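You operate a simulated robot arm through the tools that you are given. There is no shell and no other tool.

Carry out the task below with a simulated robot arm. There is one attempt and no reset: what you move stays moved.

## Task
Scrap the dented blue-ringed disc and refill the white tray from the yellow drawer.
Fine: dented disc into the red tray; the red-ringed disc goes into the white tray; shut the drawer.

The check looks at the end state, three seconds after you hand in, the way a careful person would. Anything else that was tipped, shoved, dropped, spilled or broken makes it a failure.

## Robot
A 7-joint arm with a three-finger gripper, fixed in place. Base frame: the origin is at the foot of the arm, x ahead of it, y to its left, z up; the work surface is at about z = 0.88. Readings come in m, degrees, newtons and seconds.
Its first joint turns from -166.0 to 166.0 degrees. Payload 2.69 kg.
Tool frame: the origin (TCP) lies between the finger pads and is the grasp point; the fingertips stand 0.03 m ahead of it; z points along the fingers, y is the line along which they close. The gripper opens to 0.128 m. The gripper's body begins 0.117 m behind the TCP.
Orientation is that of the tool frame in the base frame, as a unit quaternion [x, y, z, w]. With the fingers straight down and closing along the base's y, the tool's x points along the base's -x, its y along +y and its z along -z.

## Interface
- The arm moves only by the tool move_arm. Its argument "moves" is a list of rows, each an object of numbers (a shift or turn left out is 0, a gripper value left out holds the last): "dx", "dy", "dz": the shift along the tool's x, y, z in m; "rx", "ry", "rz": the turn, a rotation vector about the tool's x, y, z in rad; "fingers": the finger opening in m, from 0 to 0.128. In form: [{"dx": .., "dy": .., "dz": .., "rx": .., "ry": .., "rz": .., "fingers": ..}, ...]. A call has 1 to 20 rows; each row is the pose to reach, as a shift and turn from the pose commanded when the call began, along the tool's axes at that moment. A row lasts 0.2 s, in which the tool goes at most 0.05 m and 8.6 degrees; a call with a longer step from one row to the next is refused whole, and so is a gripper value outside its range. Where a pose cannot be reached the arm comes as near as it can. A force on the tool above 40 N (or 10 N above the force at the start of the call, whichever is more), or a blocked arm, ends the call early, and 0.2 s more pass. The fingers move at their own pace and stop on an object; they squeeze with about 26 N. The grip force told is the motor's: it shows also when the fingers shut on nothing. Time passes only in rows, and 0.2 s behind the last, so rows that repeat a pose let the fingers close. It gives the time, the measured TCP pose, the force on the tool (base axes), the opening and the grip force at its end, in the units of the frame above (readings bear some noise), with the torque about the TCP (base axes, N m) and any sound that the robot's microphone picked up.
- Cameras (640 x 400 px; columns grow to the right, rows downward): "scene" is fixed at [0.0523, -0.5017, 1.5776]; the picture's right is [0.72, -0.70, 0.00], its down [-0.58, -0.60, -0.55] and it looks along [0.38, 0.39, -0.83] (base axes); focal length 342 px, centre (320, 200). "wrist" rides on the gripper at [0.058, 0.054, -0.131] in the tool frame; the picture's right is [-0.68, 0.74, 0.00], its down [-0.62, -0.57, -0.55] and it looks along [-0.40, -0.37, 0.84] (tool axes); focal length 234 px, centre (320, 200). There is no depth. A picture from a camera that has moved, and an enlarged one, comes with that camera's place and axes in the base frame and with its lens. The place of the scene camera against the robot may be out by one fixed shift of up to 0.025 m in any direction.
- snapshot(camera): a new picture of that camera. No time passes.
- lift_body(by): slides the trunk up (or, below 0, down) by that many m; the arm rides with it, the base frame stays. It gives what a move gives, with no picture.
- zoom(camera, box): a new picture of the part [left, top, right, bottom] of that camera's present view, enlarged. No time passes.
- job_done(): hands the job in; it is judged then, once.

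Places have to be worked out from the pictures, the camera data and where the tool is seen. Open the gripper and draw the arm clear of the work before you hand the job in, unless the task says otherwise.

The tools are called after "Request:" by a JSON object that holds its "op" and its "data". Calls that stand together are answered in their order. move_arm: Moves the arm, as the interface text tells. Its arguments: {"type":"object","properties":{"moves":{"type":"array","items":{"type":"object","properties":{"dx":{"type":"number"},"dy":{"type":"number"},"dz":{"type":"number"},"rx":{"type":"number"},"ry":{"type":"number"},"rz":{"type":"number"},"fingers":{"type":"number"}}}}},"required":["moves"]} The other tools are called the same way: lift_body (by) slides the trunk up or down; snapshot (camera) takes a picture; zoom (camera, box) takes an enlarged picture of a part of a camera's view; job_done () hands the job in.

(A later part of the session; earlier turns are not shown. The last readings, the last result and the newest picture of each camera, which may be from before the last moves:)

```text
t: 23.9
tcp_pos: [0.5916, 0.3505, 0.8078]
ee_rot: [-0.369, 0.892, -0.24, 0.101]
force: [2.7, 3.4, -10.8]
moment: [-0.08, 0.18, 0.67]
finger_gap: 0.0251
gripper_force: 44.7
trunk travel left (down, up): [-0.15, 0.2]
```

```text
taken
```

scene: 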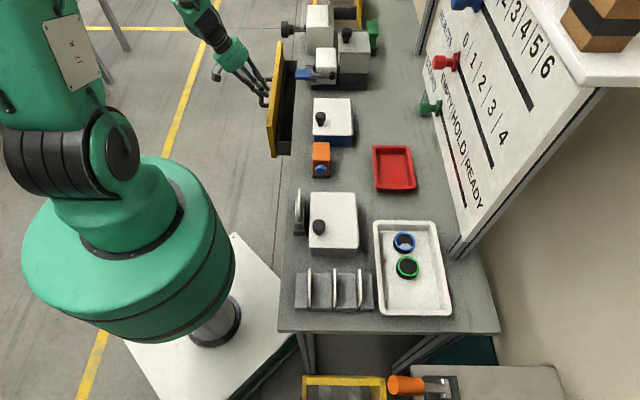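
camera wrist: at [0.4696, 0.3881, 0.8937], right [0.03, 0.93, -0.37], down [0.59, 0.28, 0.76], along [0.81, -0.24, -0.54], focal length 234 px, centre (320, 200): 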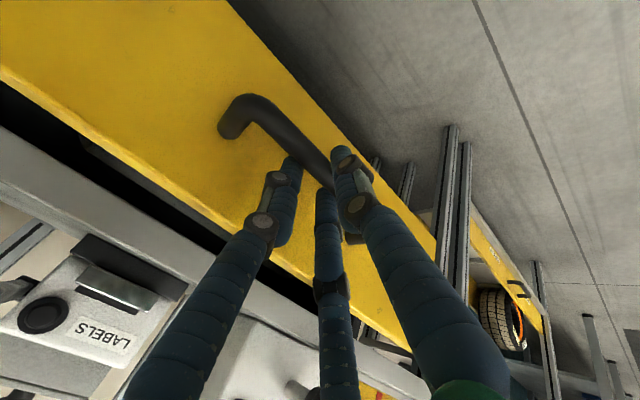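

The drawer slides freely, with the tool 0.1 m out and little force. I'll continue pulling another 0.11 m.

Request:
{"op": "move_arm", "data": {"moves": [{"dy": 0.0086, "dz": -0.005}, {"dy": 0.0173, "dz": -0.0101}, {"dy": 0.0259, "dz": -0.0151}, {"dy": 0.0345, "dz": -0.0201}, {"dy": 0.0432, "dz": -0.0252}, {"dy": 0.0518, "dz": -0.0302}, {"dy": 0.0605, "dz": -0.0352}, {"dy": 0.0691, "dz": -0.0403}, {"dy": 0.0777, "dz": -0.0453}, {"dy": 0.0864, "dz": -0.0504}, {"dy": 0.095, "dz": -0.0554}, {"dy": 0.095, "dz": -0.0554}]}}

Request:
{"op": "snapshot", "data": {"camera": "wrist"}}

Request:
{"op": "snapshot", "data": {"camera": "scene"}}

Request:
{"op": "zoom", "data": {"camera": "scene", "box": [200, 20, 340, 180]}}

```text
t: 26.5
tcp_pos: [0.5121, 0.4287, 0.8074]
ee_rot: [-0.369, 0.892, -0.239, 0.101]
force: [-1.1, 1.3, -10.3]
moment: [-0.28, 0.39, 0.53]
finger_gap: 0.0248
gripper_force: 45.2
trunk travel left (down, up): [-0.15, 0.2]
```

```text
taken
camera wrist: at [0.3919, 0.4658, 0.8938], right [0.03, 0.93, -0.37], down [0.59, 0.28, 0.76], along [0.81, -0.24, -0.54], focal length 234 px, centre (320, 200)
```

wrist: 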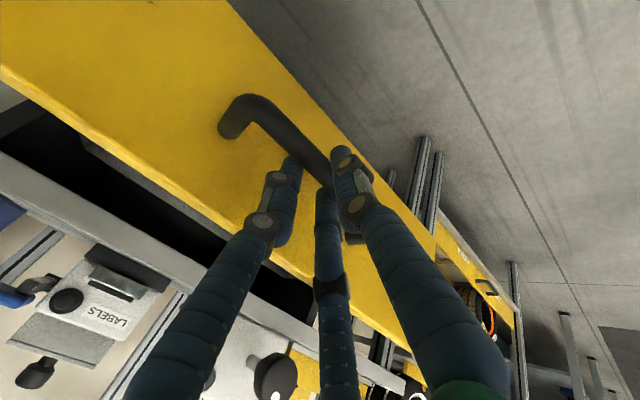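

```text
taken
```

scene: 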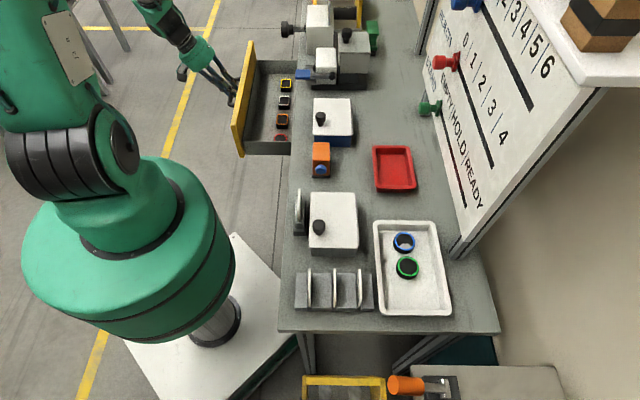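

```text
2.50 times, centred on (270, 100) of scene
camera zoom: at [0.0523, -0.5017, 1.5776], right [0.72, -0.7, 0.0], down [-0.58, -0.6, -0.55], along [0.38, 0.39, -0.83], focal length 855 px, centre (445, 450)
```

zoom: 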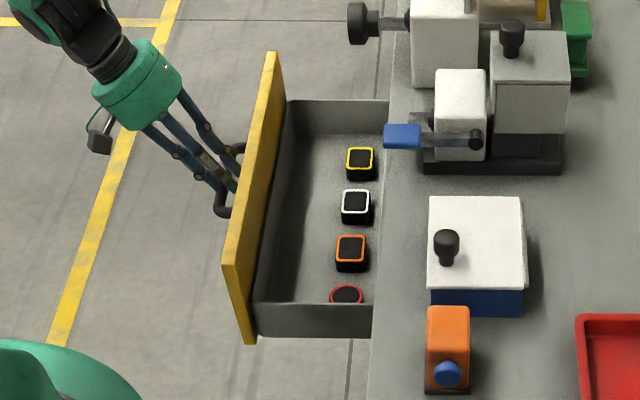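

The drawer holds three square-ringed blocks (yellow, white, orange) and the round red-ringed disc at the near end, which is still close to the table edge. I'll pull another 0.07 m for finger clearance and watch the force.

Request:
{"op": "move_arm", "data": {"moves": [{"dy": 0.0086, "dz": -0.005}, {"dy": 0.0173, "dz": -0.0101}, {"dy": 0.0259, "dz": -0.0151}, {"dy": 0.0345, "dz": -0.0201}, {"dy": 0.0432, "dz": -0.0252}, {"dy": 0.0518, "dz": -0.0302}, {"dy": 0.0605, "dz": -0.0352}, {"dy": 0.0605, "dz": -0.0352}]}}

Request:
{"op": "snapshot", "data": {"camera": "scene"}}

Request:
{"op": "zoom", "data": {"camera": "scene", "box": [180, 20, 320, 180]}}

```text
t: 28.0
tcp_pos: [0.4695, 0.4709, 0.8083]
ee_rot: [-0.368, 0.892, -0.242, 0.101]
force: [11.6, 3.4, -12.7]
moment: [-0.47, -0.02, 0.42]
finger_gap: 0.025
gripper_force: 45.4
trunk travel left (down, up): [-0.15, 0.2]
stopped in row 7: the force on the tool passed its limit at 51 N (the readings are from after the stop); the commanded pose is now the measured one
```

```text
taken
```

scene: 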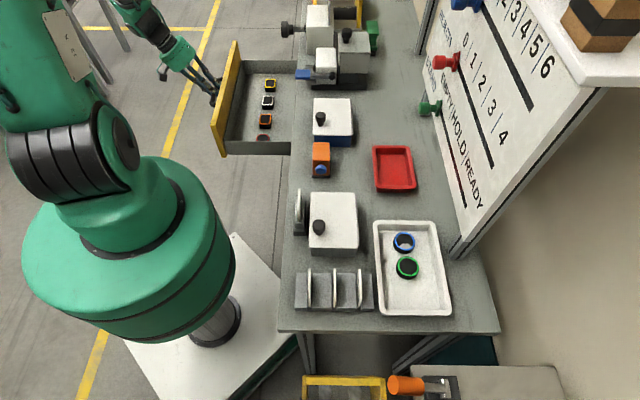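

```text
2.50 times, centred on (250, 100) of scene
camera zoom: at [0.0523, -0.5017, 1.5776], right [0.72, -0.7, 0.0], down [-0.58, -0.6, -0.55], along [0.38, 0.39, -0.83], focal length 855 px, centre (495, 450)
```

zoom: 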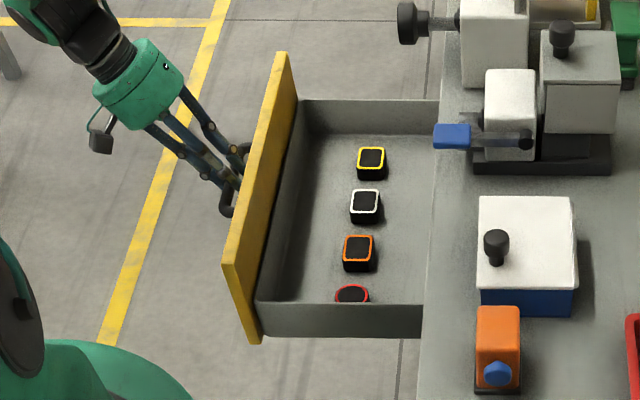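

The drawer is at its stop, about 0.27 m out. I'll open the fingers and back out along the tool axis.

Request:
{"op": "move_arm", "data": {"moves": [{"fingers": 0.03}, {"fingers": 0.042}, {"fingers": 0.042}, {"fingers": 0.042}, {"dz": -0.01, "fingers": 0.042}, {"dz": -0.03}, {"dz": -0.05}, {"dz": -0.07}, {"dz": -0.09}, {"dz": -0.11}, {"dz": -0.13}]}}

Request:
{"op": "snapshot", "data": {"camera": "wrist"}}

Request:
{"op": "zoom", "data": {"camera": "scene", "box": [160, 0, 320, 180]}}

```text
t: 30.4
tcp_pos: [0.4228, 0.5212, 0.9204]
ee_rot: [-0.369, 0.892, -0.242, 0.099]
force: [0.3, 0.2, 0.5]
moment: [-0.03, -0.01, -0.03]
finger_gap: 0.0422
gripper_force: 0.0
trunk travel left (down, up): [-0.15, 0.2]
```

```text
taken
camera wrist: at [0.3008, 0.5578, 1.0056], right [0.03, 0.93, -0.37], down [0.58, 0.29, 0.76], along [0.81, -0.24, -0.53], focal length 234 px, centre (320, 200)
```

wrist: 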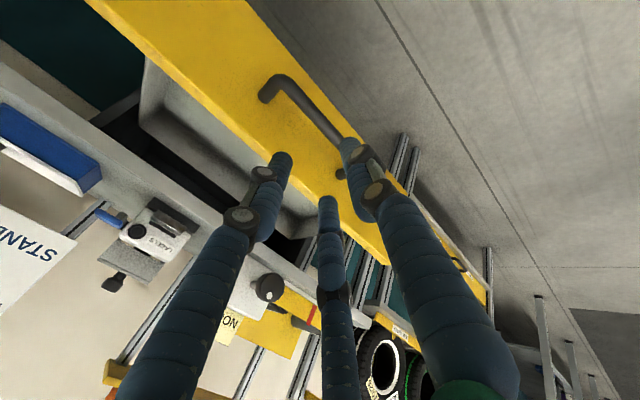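

```text
2.22 times, centred on (240, 90) of scene
camera zoom: at [0.0523, -0.5017, 1.5776], right [0.72, -0.7, 0.0], down [-0.58, -0.6, -0.55], along [0.38, 0.39, -0.83], focal length 760 px, centre (498, 444)
```

zoom: 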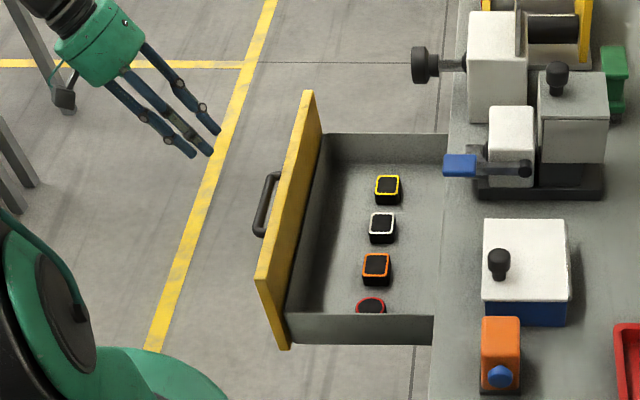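

I'm clear of the handle. I'll raise the tool and bring it back to vertical before going over the drawer.

Request:
{"op": "move_arm", "data": {"moves": [{"dy": -0.0131, "dz": -0.0225, "rx": -0.1}, {"dy": -0.0262, "dz": -0.0449, "rx": -0.2}, {"dy": -0.0392, "dz": -0.0674, "rx": -0.3}, {"dy": -0.0523, "dz": -0.0898, "rx": -0.4}, {"dy": -0.0654, "dz": -0.1123, "rx": -0.5236}, {"dy": -0.0654, "dz": -0.1123, "rx": -0.5236, "fingers": 0.09}, {"dy": -0.0654, "dz": -0.1123, "rx": -0.5236}]}}

```text
t: 32.0
tcp_pos: [0.4231, 0.5207, 1.0514]
ee_rot: [-0.382, 0.924, -0.001, 0.001]
force: [0.1, 0.0, 0.3]
moment: [0.0, 0.0, -0.02]
finger_gap: 0.0899
gripper_force: 0.0
trunk travel left (down, up): [-0.15, 0.2]
```

The tool is vertical again. I'll move over the red-ringed disc and yaw so the lone finger points away from the nearby drawer wall.

Request:
{"op": "move_arm", "data": {"moves": [{"dx": 0.0156, "dy": -0.0199, "rz": 0.1309}, {"dx": 0.0312, "dy": -0.0398, "rz": 0.2618}, {"dx": 0.0468, "dy": -0.0597, "rz": 0.3927}, {"dx": 0.0625, "dy": -0.0797, "rz": 0.5236}, {"dx": 0.0781, "dy": -0.0996, "rz": 0.6545}, {"dx": 0.0937, "dy": -0.1195, "rz": 0.7854}, {"dx": 0.1093, "dy": -0.1394, "rz": 0.9163}, {"dx": 0.1249, "dy": -0.1593, "rz": 1.0472}, {"dx": 0.1405, "dy": -0.1792, "rz": 1.1781}, {"dx": 0.1562, "dy": -0.1992, "rz": 1.309}, {"dx": 0.1718, "dy": -0.2191, "rz": 1.4399}, {"dx": 0.1874, "dy": -0.239, "rz": 1.5708}, {"dx": 0.1874, "dy": -0.239, "rz": 1.5708}]}}

Request:
{"op": "snapshot", "data": {"camera": "wrist"}}

Request:
{"op": "snapshot", "data": {"camera": "scene"}}

```text
t: 34.8
tcp_pos: [0.4592, 0.2176, 1.0528]
ee_rot: [0.385, 0.923, -0.001, 0.004]
force: [0.2, -0.5, -0.1]
moment: [0.02, 0.0, -0.01]
finger_gap: 0.0901
gripper_force: 0.0
trunk travel left (down, up): [-0.15, 0.2]
```

```text
taken
camera wrist: at [0.4533, 0.2962, 1.1826], right [1.0, 0.04, 0.0], down [0.03, -0.83, 0.55], along [0.03, -0.55, -0.83], focal length 234 px, centre (320, 200)
```

wrist: 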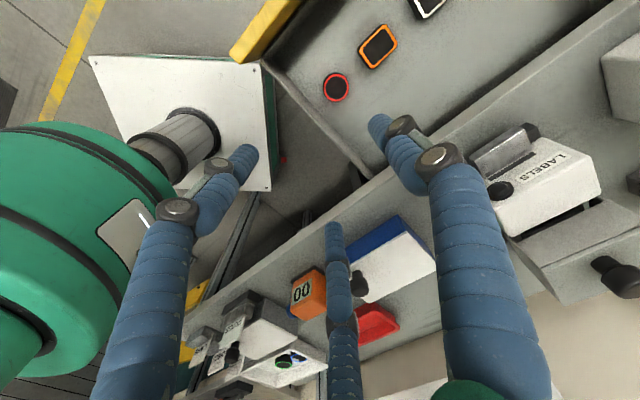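

```text
taken
```

scene: 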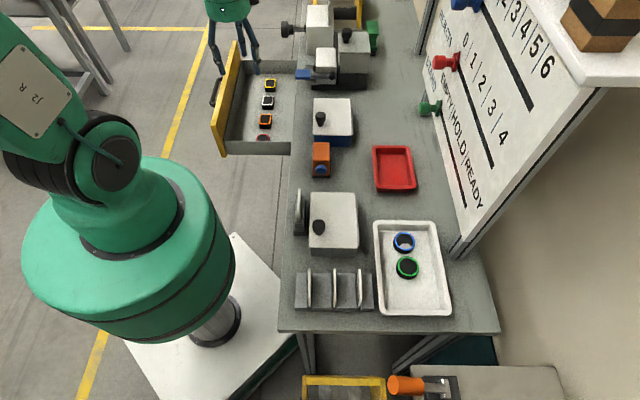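

I can see the red-ringed disc in the drawer. I'll zoom in to measure the disc and nearby walls accurately.

Request:
{"op": "zoom", "data": {"camera": "wrist", "box": [230, 0, 450, 180]}}

Request:
{"op": "zoom", "data": {"camera": "scene", "box": [210, 60, 310, 165]}}

```text
2.22 times, centred on (340, 90) of wrist
camera zoom: at [0.4533, 0.2962, 1.1826], right [1.0, 0.04, 0.0], down [0.03, -0.83, 0.55], along [0.03, -0.55, -0.83], focal length 520 px, centre (276, 444)
```

zoom: 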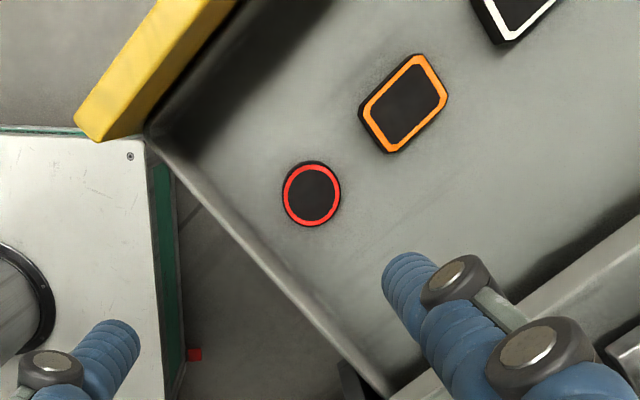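

```text
3.81 times, centred on (260, 112) of scene
camera zoom: at [0.0523, -0.5017, 1.5776], right [0.72, -0.7, 0.0], down [-0.58, -0.6, -0.55], along [0.38, 0.39, -0.83], focal length 1303 px, centre (549, 533)
```

zoom: 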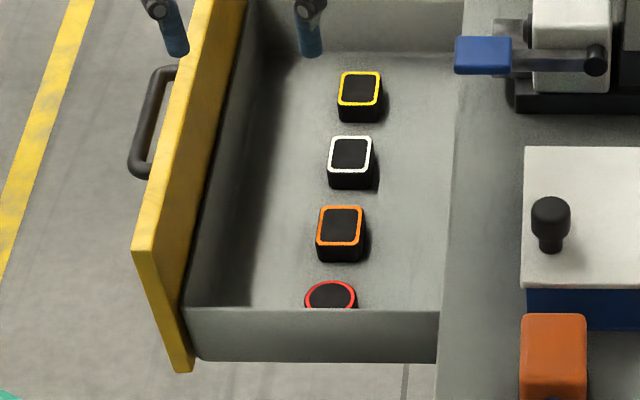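

Disc diameter is about 0.047 m and its top looks to be around z≈0.725. I'll move above it and lower to z≈0.90 for a closer check.

Request:
{"op": "move_arm", "data": {"moves": [{"dx": -0.0036, "dy": 0.0167, "dz": 0.03}, {"dx": -0.0072, "dy": 0.0334, "dz": 0.06}, {"dx": -0.0072, "dy": 0.0334, "dz": 0.09}, {"dx": -0.0072, "dy": 0.0334, "dz": 0.12}, {"dx": -0.0072, "dy": 0.0334, "dz": 0.15}, {"dx": -0.0072, "dy": 0.0334, "dz": 0.15}]}}

Request:
{"op": "snapshot", "data": {"camera": "wrist"}}

Request:
{"op": "zoom", "data": {"camera": "wrist", "box": [230, 60, 430, 220]}}

Request:
{"op": "zoom", "data": {"camera": "scene", "box": [210, 60, 310, 165]}}

```text
t: 36.2
tcp_pos: [0.4887, 0.2353, 0.9038]
ee_rot: [0.384, 0.924, -0.002, 0.003]
force: [0.8, -0.3, -0.1]
moment: [-0.03, 0.05, 0.04]
finger_gap: 0.0901
gripper_force: 0.0
trunk travel left (down, up): [-0.15, 0.2]
```

```text
taken
camera wrist: at [0.4822, 0.3146, 1.034], right [1.0, 0.04, 0.0], down [0.03, -0.83, 0.55], along [0.03, -0.55, -0.83], focal length 234 px, centre (320, 200)
```

wrist: 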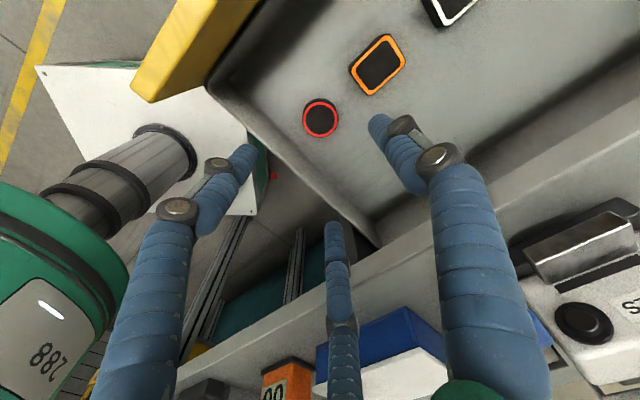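

```text
2.50 times, centred on (330, 140) of wrist
camera zoom: at [0.4822, 0.3146, 1.034], right [1.0, 0.04, 0.0], down [0.03, -0.83, 0.55], along [0.03, -0.55, -0.83], focal length 585 px, centre (295, 350)
```

zoom: 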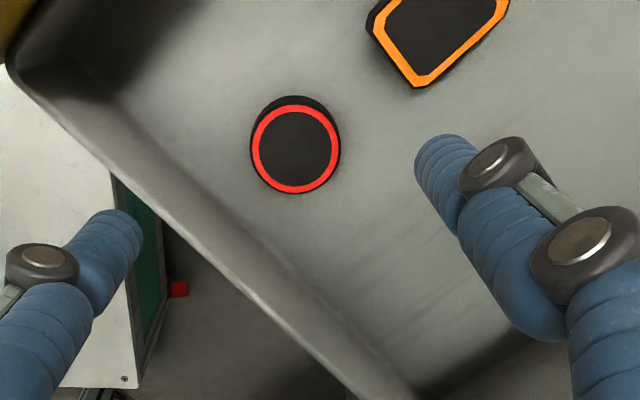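

```text
3.81 times, centred on (260, 112) of scene
camera zoom: at [0.0523, -0.5017, 1.5776], right [0.72, -0.7, 0.0], down [-0.58, -0.6, -0.55], along [0.38, 0.39, -0.83], focal length 1303 px, centre (549, 533)
```

zoom: 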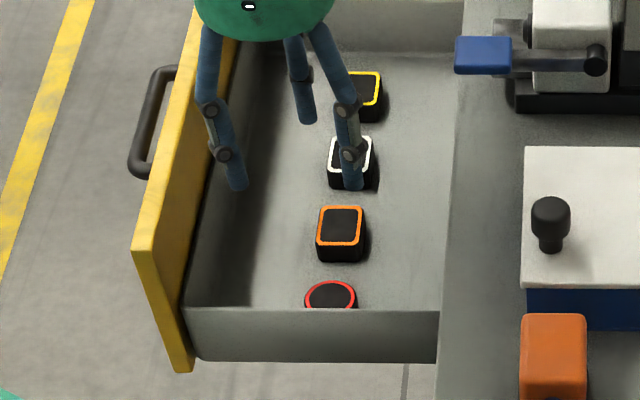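

The triangulated disc center is (0.489, 0.234) with its top at z≈0.725, almost exactly under the TCP. I'll narrow the fingers and descend to just above the drawer floor in steps.

Request:
{"op": "move_arm", "data": {"moves": [{"dx": -0.001, "dy": -0.0005, "fingers": 0.064}, {"dx": -0.001, "dy": -0.0005, "dz": 0.02}, {"dx": -0.001, "dy": -0.0005, "dz": 0.04}, {"dx": -0.001, "dy": -0.0005, "dz": 0.06}, {"dx": -0.001, "dy": -0.0005, "dz": 0.08}, {"dx": -0.001, "dy": -0.0005, "dz": 0.1}, {"dx": -0.001, "dy": -0.0005, "dz": 0.115}, {"dx": -0.001, "dy": -0.0005, "dz": 0.115}]}}

Request:
{"op": "snapshot", "data": {"camera": "wrist"}}

Request:
{"op": "zoom", "data": {"camera": "scene", "box": [210, 60, 310, 165]}}

```text
t: 38.0
tcp_pos: [0.4876, 0.233, 0.789]
ee_rot: [0.384, 0.924, -0.002, 0.004]
force: [0.6, -0.1, -0.3]
moment: [0.03, 0.02, 0.0]
finger_gap: 0.0643
gripper_force: 0.0
trunk travel left (down, up): [-0.15, 0.2]
```

```text
taken
camera wrist: at [0.4833, 0.3133, 0.9179], right [1.0, 0.04, 0.01], down [0.03, -0.83, 0.55], along [0.03, -0.55, -0.83], focal length 234 px, centre (320, 200)
```

wrist: 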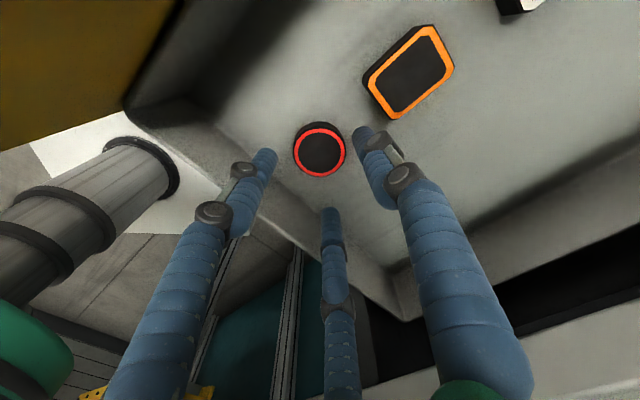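

```text
3.81 times, centred on (260, 112) of scene
camera zoom: at [0.0523, -0.5017, 1.5776], right [0.72, -0.7, 0.0], down [-0.58, -0.6, -0.55], along [0.38, 0.39, -0.83], focal length 1303 px, centre (549, 533)
```

zoom: 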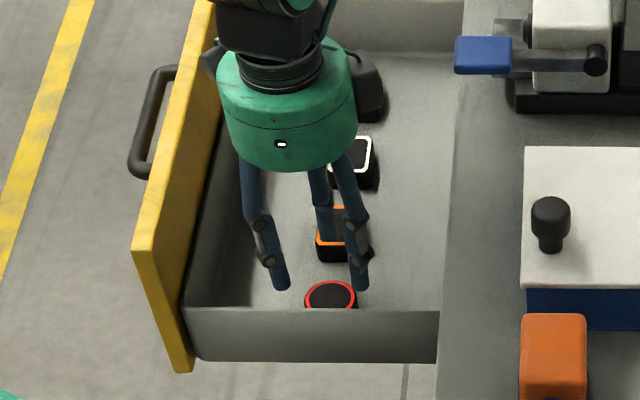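

Alignment is good: the disc's image position matches the tool axis within a couple of mm. I'll continue down to tips about 10 mm above the floor.

Request:
{"op": "move_arm", "data": {"moves": [{"dz": 0.01}, {"dz": 0.02}, {"dz": 0.03}, {"dz": 0.038}, {"dz": 0.038}]}}

Request:
{"op": "zoom", "data": {"camera": "wrist", "box": [220, 80, 440, 260]}}

Request:
{"op": "zoom", "data": {"camera": "scene", "box": [210, 60, 310, 165]}}

```text
t: 39.2
tcp_pos: [0.4883, 0.2329, 0.7481]
ee_rot: [0.383, 0.924, -0.002, 0.003]
force: [0.5, 0.0, 0.2]
moment: [0.02, -0.01, -0.04]
finger_gap: 0.0637
gripper_force: 0.0
trunk travel left (down, up): [-0.15, 0.2]
```

```text
2.22 times, centred on (330, 170) of wrist
camera zoom: at [0.4836, 0.3126, 0.8789], right [1.0, 0.04, 0.0], down [0.03, -0.83, 0.55], along [0.03, -0.55, -0.83], focal length 520 px, centre (298, 267)
```

zoom: 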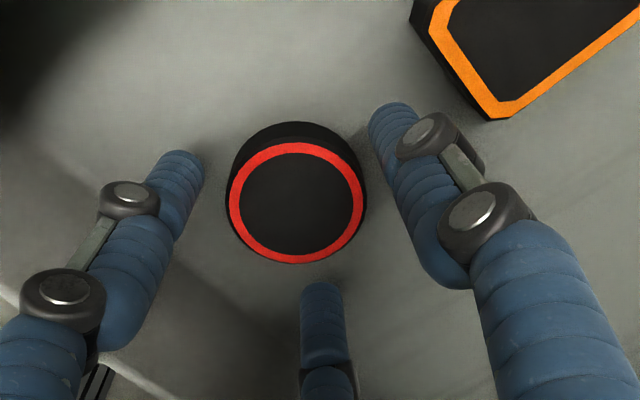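

```text
3.81 times, centred on (260, 112) of scene
camera zoom: at [0.0523, -0.5017, 1.5776], right [0.72, -0.7, 0.0], down [-0.58, -0.6, -0.55], along [0.38, 0.39, -0.83], focal length 1303 px, centre (549, 533)
```

zoom: 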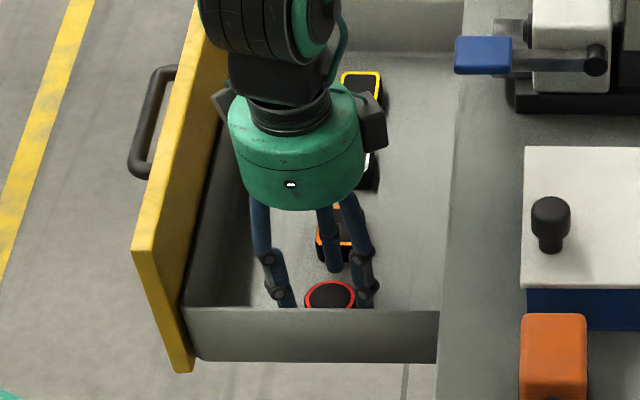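

The three fingers straddle the disc evenly. I estimate the floor at about z≈0.705, so I'll lower 8 mm more in small steps and then check the force.

Request:
{"op": "move_arm", "data": {"moves": [{"dz": 0.002}, {"dz": 0.004}, {"dz": 0.006}, {"dz": 0.008}, {"dz": 0.008}]}}

Request:
{"op": "zoom", "data": {"camera": "wrist", "box": [220, 80, 440, 260]}}

```text
t: 40.4
tcp_pos: [0.4885, 0.2345, 0.7417]
ee_rot: [0.384, 0.923, -0.002, 0.004]
force: [-0.3, -0.6, -0.3]
moment: [0.0, 0.02, -0.01]
finger_gap: 0.0641
gripper_force: 0.1
trunk travel left (down, up): [-0.15, 0.2]
```

```text
2.22 times, centred on (330, 170) of wrist
camera zoom: at [0.4838, 0.313, 0.8711], right [1.0, 0.04, 0.0], down [0.03, -0.83, 0.55], along [0.03, -0.55, -0.83], focal length 520 px, centre (298, 267)
```

zoom: 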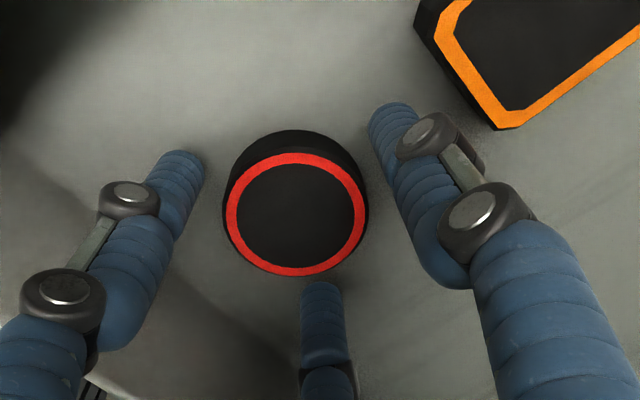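

No contact yet. I'll go 3 mm lower and then close gently on the disc.

Request:
{"op": "move_arm", "data": {"moves": [{"dz": 0.0015}, {"dz": 0.003}, {"dz": 0.003, "fingers": 0.056}, {"dz": 0.003, "fingers": 0.05}, {"dz": 0.003, "fingers": 0.046}, {"dz": 0.003, "fingers": 0.04}, {"dz": 0.003, "fingers": 0.035}, {"dz": 0.003, "fingers": 0.035}]}}

Request:
{"op": "zoom", "data": {"camera": "wrist", "box": [220, 80, 440, 260]}}

```text
t: 42.2
tcp_pos: [0.4881, 0.2347, 0.7385]
ee_rot: [0.384, 0.923, -0.001, 0.003]
force: [-0.8, -1.4, 0.2]
moment: [-0.03, 0.03, 0.0]
finger_gap: 0.0463
gripper_force: 26.2
trunk travel left (down, up): [-0.15, 0.2]
```

```text
2.22 times, centred on (330, 170) of wrist
camera zoom: at [0.484, 0.313, 0.8685], right [1.0, 0.04, 0.0], down [0.03, -0.83, 0.55], along [0.03, -0.55, -0.83], focal length 520 px, centre (298, 267)
```

zoom: 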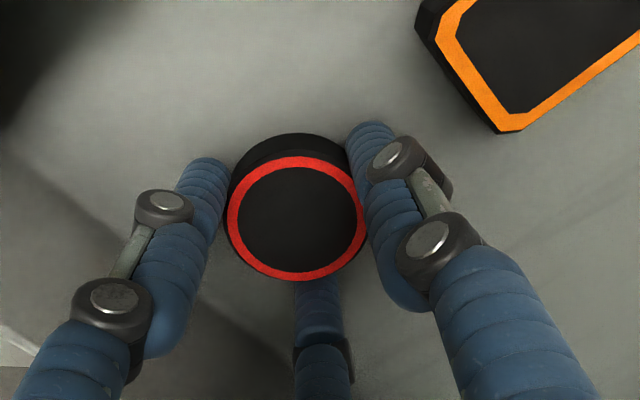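

The disc is gripped at gap 0.046 with 26 N. I'll lift straight up, slowly at first.

Request:
{"op": "move_arm", "data": {"moves": [{"dz": -0.01}, {"dz": -0.025}, {"dz": -0.045}, {"dz": -0.07}, {"dz": -0.1}, {"dz": -0.13}, {"dz": -0.16}, {"dz": -0.19}, {"dz": -0.22}, {"dz": -0.25}, {"dz": -0.28}, {"dz": -0.31}, {"dz": -0.31}]}}

Request:
{"op": "snapshot", "data": {"camera": "wrist"}}

Request:
{"op": "snapshot", "data": {"camera": "scene"}}

```text
t: 45.0
tcp_pos: [0.4857, 0.2326, 1.05]
ee_rot: [0.384, 0.923, -0.001, 0.003]
force: [-0.6, 0.1, 0.1]
moment: [0.03, -0.01, 0.01]
finger_gap: 0.0461
gripper_force: 26.4
trunk travel left (down, up): [-0.15, 0.2]
```

```text
taken
camera wrist: at [0.4806, 0.3123, 1.1792], right [1.0, 0.04, 0.01], down [0.03, -0.83, 0.55], along [0.03, -0.55, -0.83], focal length 234 px, centre (320, 200)
```

wrist: 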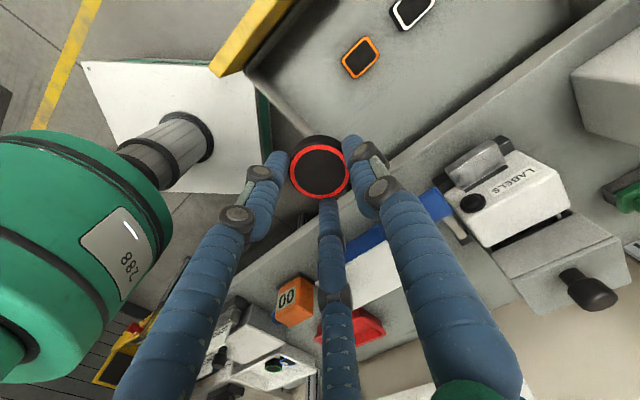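

```text
taken
```

scene: 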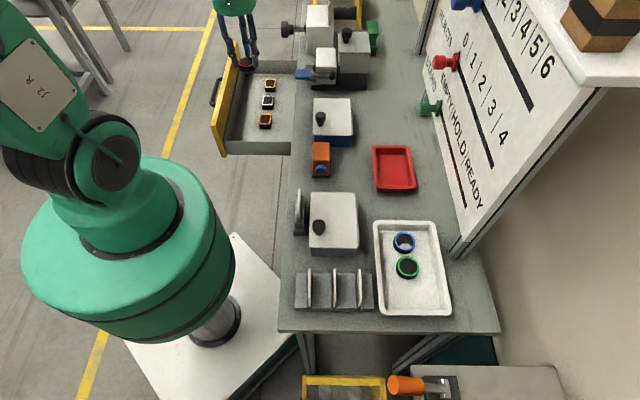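

The red disc is held securely. I'll carry it at a safe height toward the white tray, yawing as I go, and stop for a look before placing.

Request:
{"op": "move_arm", "data": {"moves": [{"dx": -0.016, "dy": -0.0279, "dz": -0.015, "rz": -0.0655}, {"dx": -0.0321, "dy": -0.0558, "dz": -0.03, "rz": -0.1309}, {"dx": -0.0482, "dy": -0.0837, "dz": -0.045, "rz": -0.1964}, {"dx": -0.0642, "dy": -0.1116, "dz": -0.06, "rz": -0.2618}, {"dx": -0.0803, "dy": -0.1395, "dz": -0.07, "rz": -0.3273}, {"dx": -0.0963, "dy": -0.1674, "dz": -0.07, "rz": -0.3927}, {"dx": -0.1124, "dy": -0.1953, "dz": -0.07, "rz": -0.4582}, {"dx": -0.1284, "dy": -0.2232, "dz": -0.07, "rz": -0.5236}, {"dx": -0.1445, "dy": -0.2511, "dz": -0.07, "rz": -0.5891}, {"dx": -0.1605, "dy": -0.279, "dz": -0.07, "rz": -0.6545}, {"dx": -0.1766, "dy": -0.3069, "dz": -0.07, "rz": -0.72}, {"dx": -0.1926, "dy": -0.3348, "dz": -0.07, "rz": -0.7854}, {"dx": -0.2087, "dy": -0.3627, "dz": -0.07, "rz": -0.8509}, {"dx": -0.2247, "dy": -0.3906, "dz": -0.07, "rz": -0.9163}, {"dx": -0.2408, "dy": -0.4185, "dz": -0.07, "rz": -0.9818}, {"dx": -0.2568, "dy": -0.4464, "dz": -0.07, "rz": -1.0472}, {"dx": -0.2729, "dy": -0.4743, "dz": -0.07, "rz": -1.1127}, {"dx": -0.2889, "dy": -0.5022, "dz": -0.07, "rz": -1.1781}, {"dx": -0.305, "dy": -0.5301, "dz": -0.07, "rz": -1.2436}, {"dx": -0.321, "dy": -0.558, "dz": -0.07, "rz": -1.309}]}}

Request:
{"op": "snapshot", "data": {"camera": "wrist"}}

Request:
{"op": "snapshot", "data": {"camera": "scene"}}

```text
t: 49.2
tcp_pos: [0.3181, -0.3861, 1.1206]
ee_rot: [-0.259, 0.966, -0.002, 0.002]
force: [0.8, 0.6, -0.1]
moment: [-0.05, 0.02, 0.03]
finger_gap: 0.0461
gripper_force: 26.4
trunk travel left (down, up): [-0.15, 0.2]
```

```text
taken
camera wrist: at [0.2399, -0.3684, 1.25], right [0.22, 0.98, 0.0], down [0.81, -0.18, 0.55], along [0.54, -0.12, -0.83], focal length 234 px, centre (320, 200)
```

wrist: 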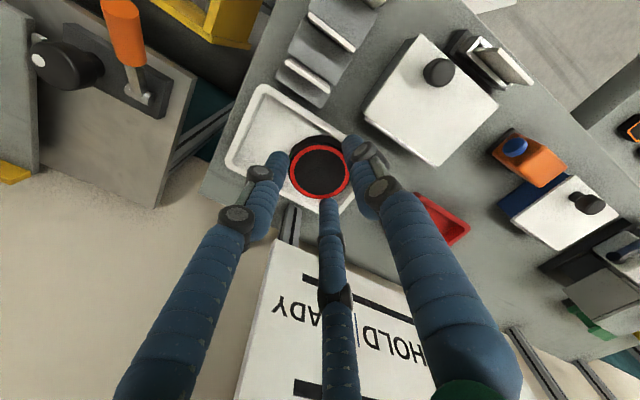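

```text
taken
```

scene: 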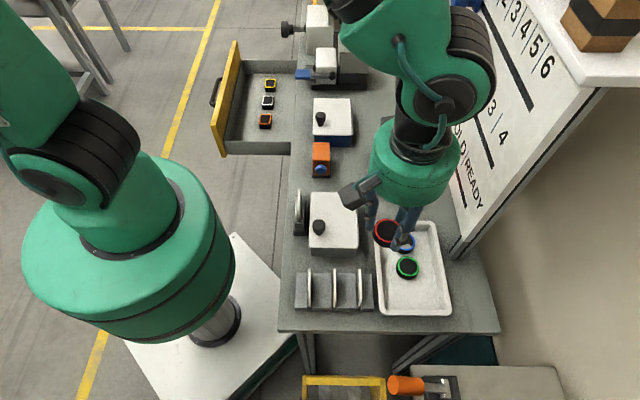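

The held disc blocks my view of the tray. I'll shift sideways so the tray appears on the clear left part of the image.

Request:
{"op": "move_arm", "data": {"moves": [{"dx": -0.0252, "dy": 0.0316}, {"dx": -0.0504, "dy": 0.0632}, {"dx": -0.0756, "dy": 0.0948}, {"dx": -0.1008, "dy": 0.1264}, {"dx": -0.126, "dy": 0.158}, {"dx": -0.126, "dy": 0.158}]}}

Request:
{"op": "snapshot", "data": {"camera": "wrist"}}

Request:
{"op": "zoom", "data": {"camera": "wrist", "box": [80, 60, 320, 220]}}

Request:
{"op": "zoom", "data": {"camera": "scene", "box": [340, 180, 480, 330]}}

```text
t: 50.6
tcp_pos: [0.3482, -0.186, 1.1187]
ee_rot: [-0.258, 0.966, -0.003, 0.001]
force: [1.1, 0.2, -0.4]
moment: [-0.04, 0.0, 0.0]
finger_gap: 0.0463
gripper_force: 25.7
trunk travel left (down, up): [-0.15, 0.2]
```

```text
taken
camera wrist: at [0.269, -0.1691, 1.2492], right [0.22, 0.98, 0.0], down [0.81, -0.18, 0.55], along [0.54, -0.12, -0.83], focal length 234 px, centre (320, 200)
```

wrist: 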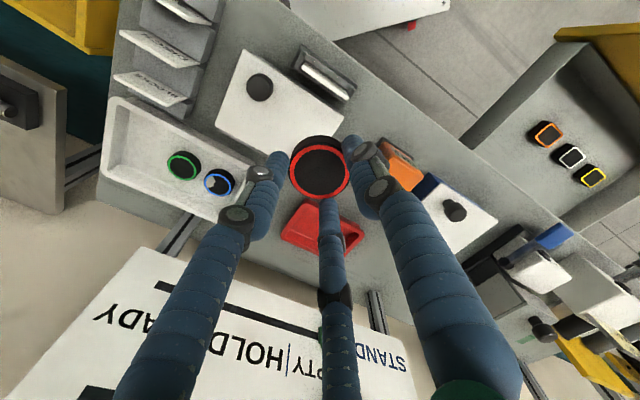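

```text
2.50 times, centred on (200, 140) of wrist
camera zoom: at [0.269, -0.1691, 1.2492], right [0.22, 0.98, 0.0], down [0.81, -0.18, 0.55], along [0.54, -0.12, -0.83], focal length 585 px, centre (620, 350)
```

zoom: 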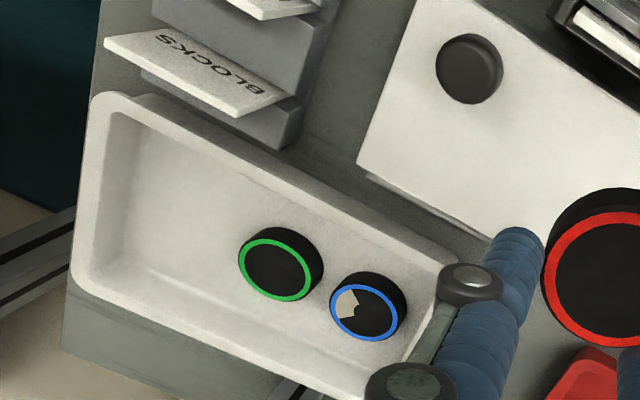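

```text
2.67 times, centred on (410, 255) of scene
camera zoom: at [0.0523, -0.5017, 1.5776], right [0.72, -0.7, 0.0], down [-0.58, -0.6, -0.55], along [0.38, 0.39, -0.83], focal length 912 px, centre (80, 53)
```

zoom: 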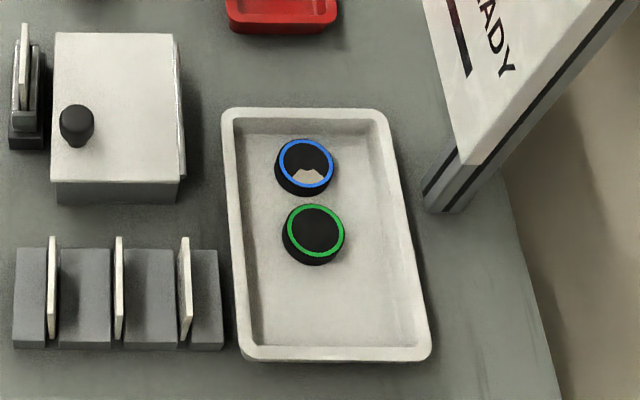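

Finger clearance around the free part of the white tray is too tight with this three-finger hand while the blue disc is still there. I'll set the red disc down temporarily on the open table beyond the red tray (about x=0.70, y=-0.09), and first move there at a safe height.

Request:
{"op": "move_arm", "data": {"moves": [{"dx": -0.032, "dy": -0.0086}, {"dx": -0.064, "dy": -0.0172}, {"dx": -0.0959, "dy": -0.0257}, {"dx": -0.1279, "dy": -0.0343}, {"dx": -0.1599, "dy": -0.0429}, {"dx": -0.1918, "dy": -0.0515}, {"dx": -0.2238, "dy": -0.0601}, {"dx": -0.2558, "dy": -0.0687}, {"dx": -0.2878, "dy": -0.0772}, {"dx": -0.3197, "dy": -0.0858}, {"dx": -0.3517, "dy": -0.0944}, {"dx": -0.3517, "dy": -0.0944}]}}

Request:
{"op": "snapshot", "data": {"camera": "wrist"}}

Request:
{"op": "snapshot", "data": {"camera": "scene"}}

```text
t: 53.2
tcp_pos: [0.7029, -0.0933, 1.1227]
ee_rot: [-0.259, 0.966, -0.002, 0.001]
force: [0.1, -0.3, 0.0]
moment: [0.02, 0.03, -0.02]
finger_gap: 0.0462
gripper_force: 25.7
trunk travel left (down, up): [-0.15, 0.2]
```

```text
taken
camera wrist: at [0.6231, -0.0761, 1.2517], right [0.22, 0.98, 0.0], down [0.81, -0.18, 0.55], along [0.54, -0.12, -0.83], focal length 234 px, centre (320, 200)
```

wrist: 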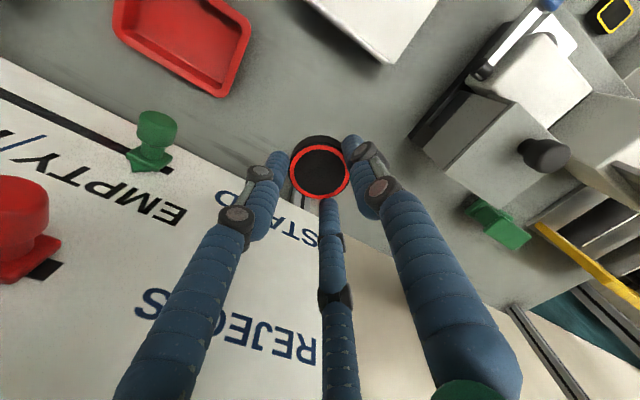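

```text
taken
```

scene: 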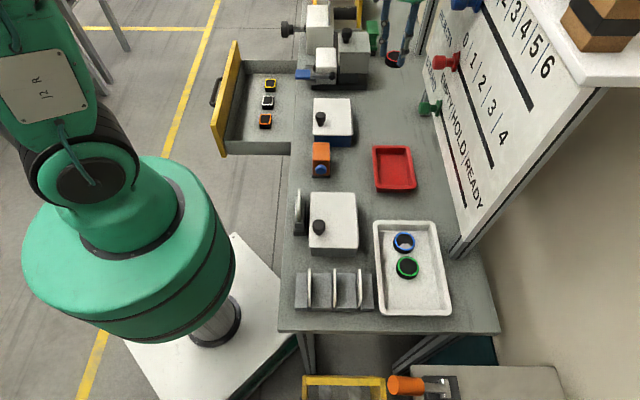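

The spot below is open table. I'll lower the disc toward the surface and finish the last part in small steps.

Request:
{"op": "move_arm", "data": {"moves": [{"dz": 0.025}, {"dz": 0.05}, {"dz": 0.075}, {"dz": 0.1}, {"dz": 0.125}, {"dz": 0.15}, {"dz": 0.17}, {"dz": 0.185}, {"dz": 0.196}, {"dz": 0.196}]}}

Request:
{"op": "snapshot", "data": {"camera": "wrist"}}

Request:
{"op": "zoom", "data": {"camera": "scene", "box": [340, 10, 460, 130]}}

```text
t: 55.4
tcp_pos: [0.7015, -0.0938, 0.926]
ee_rot: [-0.257, 0.966, -0.003, 0.002]
force: [0.3, 0.3, -0.3]
moment: [0.01, -0.01, 0.02]
finger_gap: 0.0465
gripper_force: 25.7
trunk travel left (down, up): [-0.15, 0.2]
```

```text
taken
camera wrist: at [0.6225, -0.0765, 1.0557], right [0.22, 0.98, 0.0], down [0.81, -0.18, 0.55], along [0.54, -0.12, -0.83], focal length 234 px, centre (320, 200)
```

wrist: 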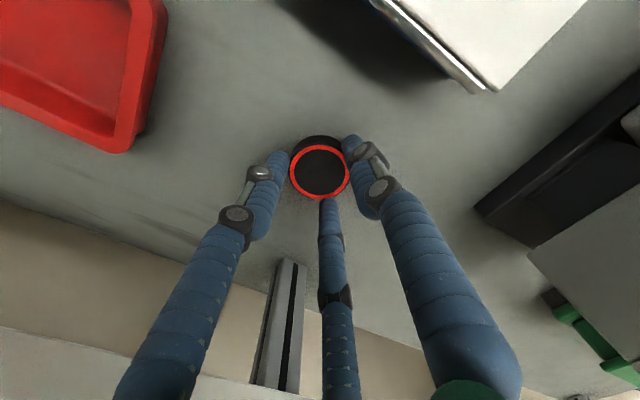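

```text
3.33 times, centred on (400, 70) of scene
camera zoom: at [0.0523, -0.5017, 1.5776], right [0.72, -0.7, 0.0], down [-0.58, -0.6, -0.55], along [0.38, 0.39, -0.83], focal length 1140 px, centre (53, 633)
```

zoom: 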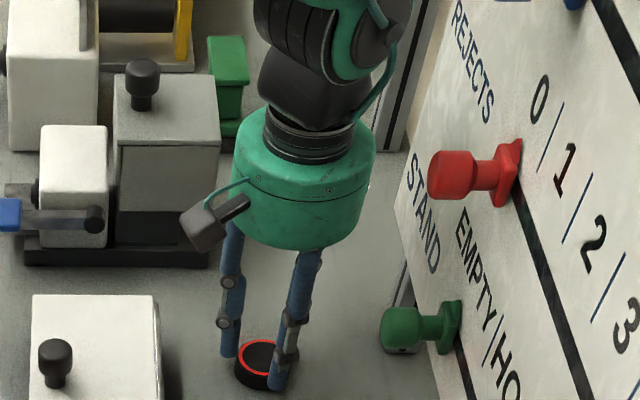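

Everything is clear around the hand. I'll lower the last ~12 mm in 2 mm steps and watch the vertical force.

Request:
{"op": "move_arm", "data": {"moves": [{"dz": 0.002}, {"dz": 0.004}, {"dz": 0.006}, {"dz": 0.008}, {"dz": 0.009}]}}

```text
t: 56.3
tcp_pos: [0.7022, -0.0941, 0.9233]
ee_rot: [-0.258, 0.966, -0.003, 0.004]
force: [-13.6, 1.9, 21.4]
moment: [-0.03, 0.61, 0.0]
finger_gap: 0.0462
gripper_force: 25.9
trunk travel left (down, up): [-0.15, 0.2]
stopped in row 4: the force on the tool passed its limit at 43 N (the readings are from after the stop); the commanded pose is now the measured one
```

The disc is on the table: contact at TCP z≈0.923. I'll ease up 1 mm, open the fingers moderately, and lift away.

Request:
{"op": "move_arm", "data": {"moves": [{"dz": -0.001}, {"dz": -0.001, "fingers": 0.05}, {"dz": -0.001, "fingers": 0.056}, {"dz": -0.001, "fingers": 0.062}, {"dz": -0.001, "fingers": 0.062}, {"dz": -0.001, "fingers": 0.062}]}}

Request:
{"op": "zoom", "data": {"camera": "wrist", "box": [220, 80, 440, 260]}}

```text
t: 57.7
tcp_pos: [0.7035, -0.0941, 0.9211]
ee_rot: [-0.258, 0.966, -0.003, 0.003]
force: [-0.1, 0.0, 0.7]
moment: [0.01, -0.02, -0.02]
finger_gap: 0.0622
gripper_force: 0.1
trunk travel left (down, up): [-0.15, 0.2]
```

```text
2.22 times, centred on (330, 170) of wrist
camera zoom: at [0.6241, -0.0768, 1.0522], right [0.22, 0.98, 0.0], down [0.81, -0.18, 0.56], along [0.54, -0.12, -0.83], focal length 520 px, centre (298, 267)
```

zoom: 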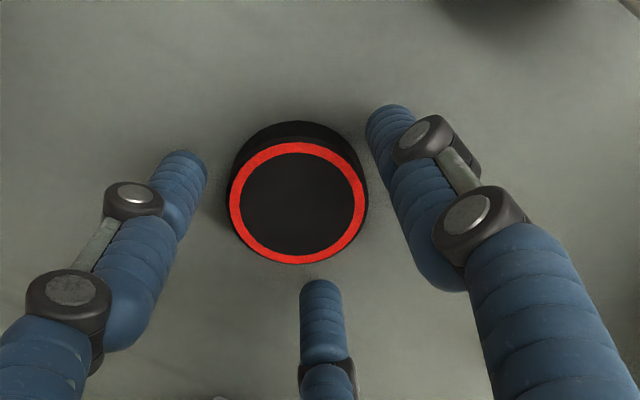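

The red disc is released cleanly on the table. Its height in the camera suggests it slipped about 9 mm down in the grip during the lift, so next time I'll grip lower. Now I'll lift straight up and detour toward the robot side to stay clear of the board pegs.

Request:
{"op": "move_arm", "data": {"moves": [{"dz": -0.01}, {"dz": -0.03}, {"dz": -0.07}, {"dz": -0.12}, {"dz": -0.165}, {"dz": -0.2}, {"dx": 0.0273, "dy": 0.0375, "dz": -0.2}, {"dx": 0.0546, "dy": 0.0751, "dz": -0.2}, {"dx": 0.0819, "dy": 0.1126, "dz": -0.2}, {"dx": 0.1217, "dy": 0.1019, "dz": -0.2}, {"dx": 0.1616, "dy": 0.0912, "dz": -0.2}, {"dx": 0.2014, "dy": 0.0806, "dz": -0.2}, {"dx": 0.2413, "dy": 0.0699, "dz": -0.2}, {"dx": 0.2811, "dy": 0.0592, "dz": -0.2}, {"dx": 0.321, "dy": 0.0485, "dz": -0.2}, {"dx": 0.3608, "dy": 0.0379, "dz": -0.2}, {"dx": 0.4007, "dy": 0.0272, "dz": -0.2}, {"dx": 0.4007, "dy": 0.0272, "dz": -0.2}]}}

Request:
{"op": "snapshot", "data": {"camera": "scene"}}

Request:
{"op": "snapshot", "data": {"camera": "wrist"}}

```text
t: 61.5
tcp_pos: [0.3431, -0.2712, 1.1223]
ee_rot: [-0.258, 0.966, -0.002, 0.004]
force: [-0.6, 0.0, -0.3]
moment: [0.07, 0.0, 0.01]
finger_gap: 0.0622
gripper_force: 0.0
trunk travel left (down, up): [-0.15, 0.2]
```

```text
taken
```

scene: 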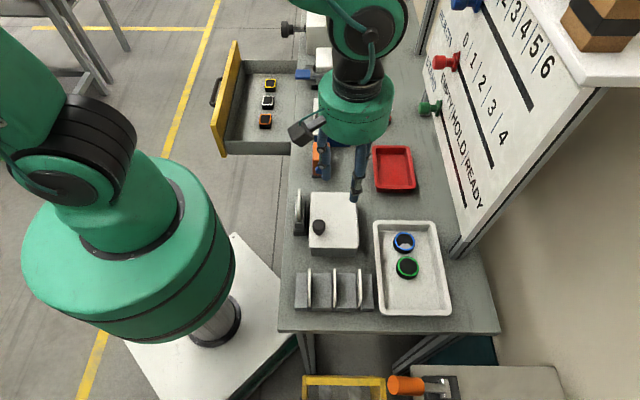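

```text
taken
camera wrist: at [0.2632, -0.253, 1.252], right [0.22, 0.98, 0.0], down [0.81, -0.18, 0.56], along [0.54, -0.12, -0.83], focal length 234 px, centre (320, 200)
```

wrist: 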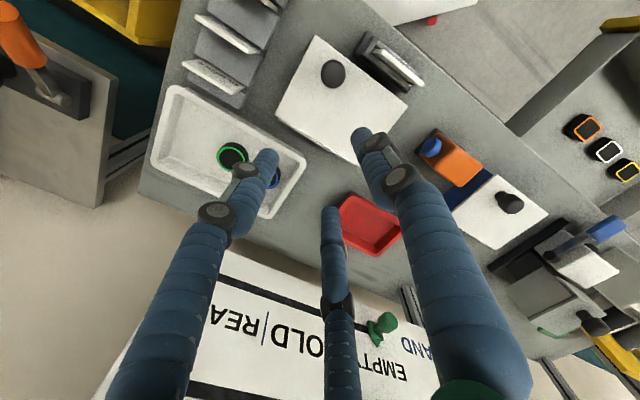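

Now I'll rotate to yaw −15° so the fingers avoid both the green disc and the tray end, and hover above the blue disc.

Request:
{"op": "move_arm", "data": {"moves": [{"dx": -0.0022, "dy": -0.0227, "dz": 0.01, "rz": 0.131}, {"dx": -0.0044, "dy": -0.0454, "dz": 0.02, "rz": 0.262}, {"dx": -0.0065, "dy": -0.068, "dz": 0.03, "rz": 0.393}, {"dx": -0.0087, "dy": -0.0907, "dz": 0.045, "rz": 0.524}, {"dx": -0.0109, "dy": -0.1134, "dz": 0.06, "rz": 0.655}, {"dx": -0.0131, "dy": -0.1361, "dz": 0.07, "rz": 0.7854}, {"dx": -0.0131, "dy": -0.1361, "dz": 0.07, "rz": 0.7854}]}}

Request:
{"op": "snapshot", "data": {"camera": "wrist"}}

Request:
{"op": "zoom", "data": {"camera": "wrist", "box": [200, 40, 440, 220]}}

Request:
{"op": "zoom", "data": {"camera": "scene", "box": [350, 160, 470, 330]}}

```text
t: 63.1
tcp_pos: [0.4202, -0.3815, 1.053]
ee_rot: [0.132, 0.991, -0.002, 0.004]
force: [1.0, -0.3, 0.3]
moment: [0.0, 0.03, 0.01]
finger_gap: 0.0621
gripper_force: 0.1
trunk travel left (down, up): [-0.15, 0.2]
```

```text
taken
camera wrist: at [0.3769, -0.3144, 1.1815], right [0.85, 0.53, 0.0], down [0.44, -0.7, 0.55], along [0.3, -0.47, -0.83], focal length 234 px, centre (320, 200)
```

wrist: 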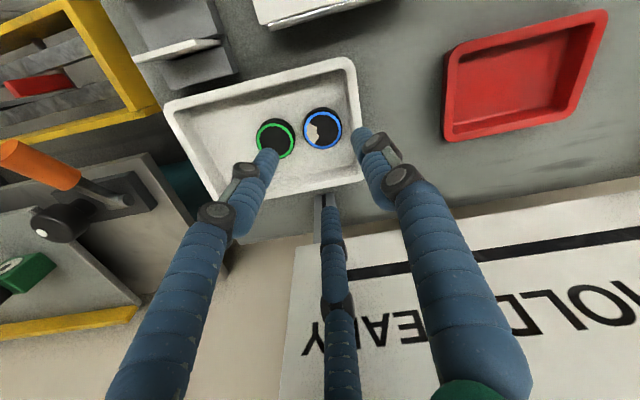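

```text
2.22 times, centred on (320, 130) of wrist
camera zoom: at [0.3769, -0.3144, 1.1815], right [0.85, 0.53, 0.0], down [0.44, -0.7, 0.55], along [0.3, -0.47, -0.83], focal length 520 px, centre (320, 356)
```

zoom: 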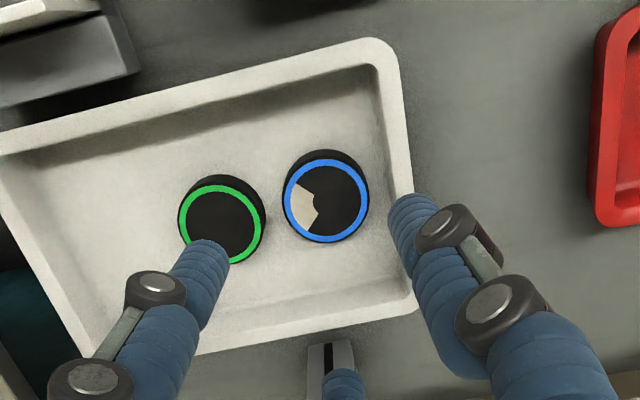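

```text
2.35 times, centred on (410, 245) of scene
camera zoom: at [0.0523, -0.5017, 1.5776], right [0.72, -0.7, 0.0], down [-0.58, -0.6, -0.55], along [0.38, 0.39, -0.83], focal length 805 px, centre (108, 94)
```

zoom: 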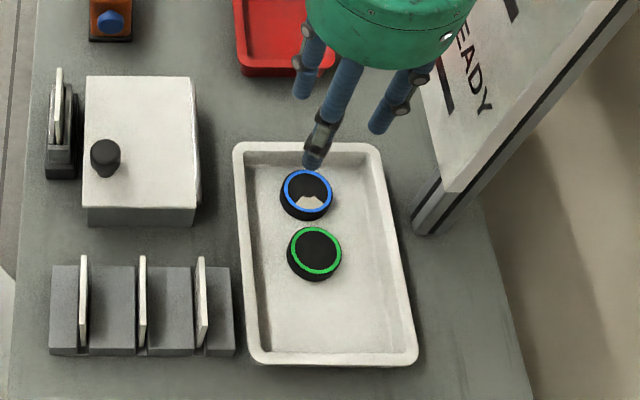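

This is a clear view of the tray. I'll zoom in more to measure the clearance between the blue disc, the tray's end wall, and the green disc.

Request:
{"op": "zoom", "data": {"camera": "wrist", "box": [260, 60, 380, 190]}}

Request:
{"op": "zoom", "data": {"camera": "scene", "box": [370, 215, 450, 285]}}

```text
3.08 times, centred on (320, 125) of wrist
camera zoom: at [0.3769, -0.3144, 1.1815], right [0.85, 0.53, 0.0], down [0.44, -0.7, 0.55], along [0.3, -0.47, -0.83], focal length 720 px, centre (320, 431)
```

zoom: 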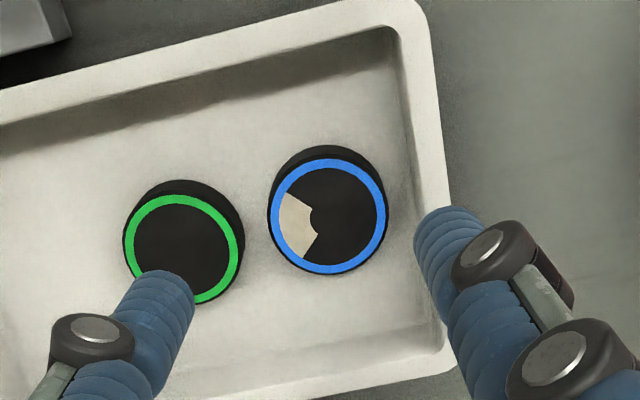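

```text
5.71 times, centred on (410, 250) of scene
camera zoom: at [0.0523, -0.5017, 1.5776], right [0.72, -0.7, 0.0], down [-0.58, -0.6, -0.55], along [0.38, 0.39, -0.83], focal length 1954 px, centre (-194, -86)
```

zoom: 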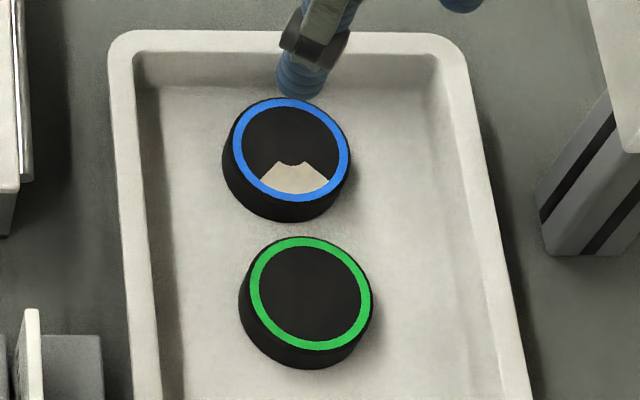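

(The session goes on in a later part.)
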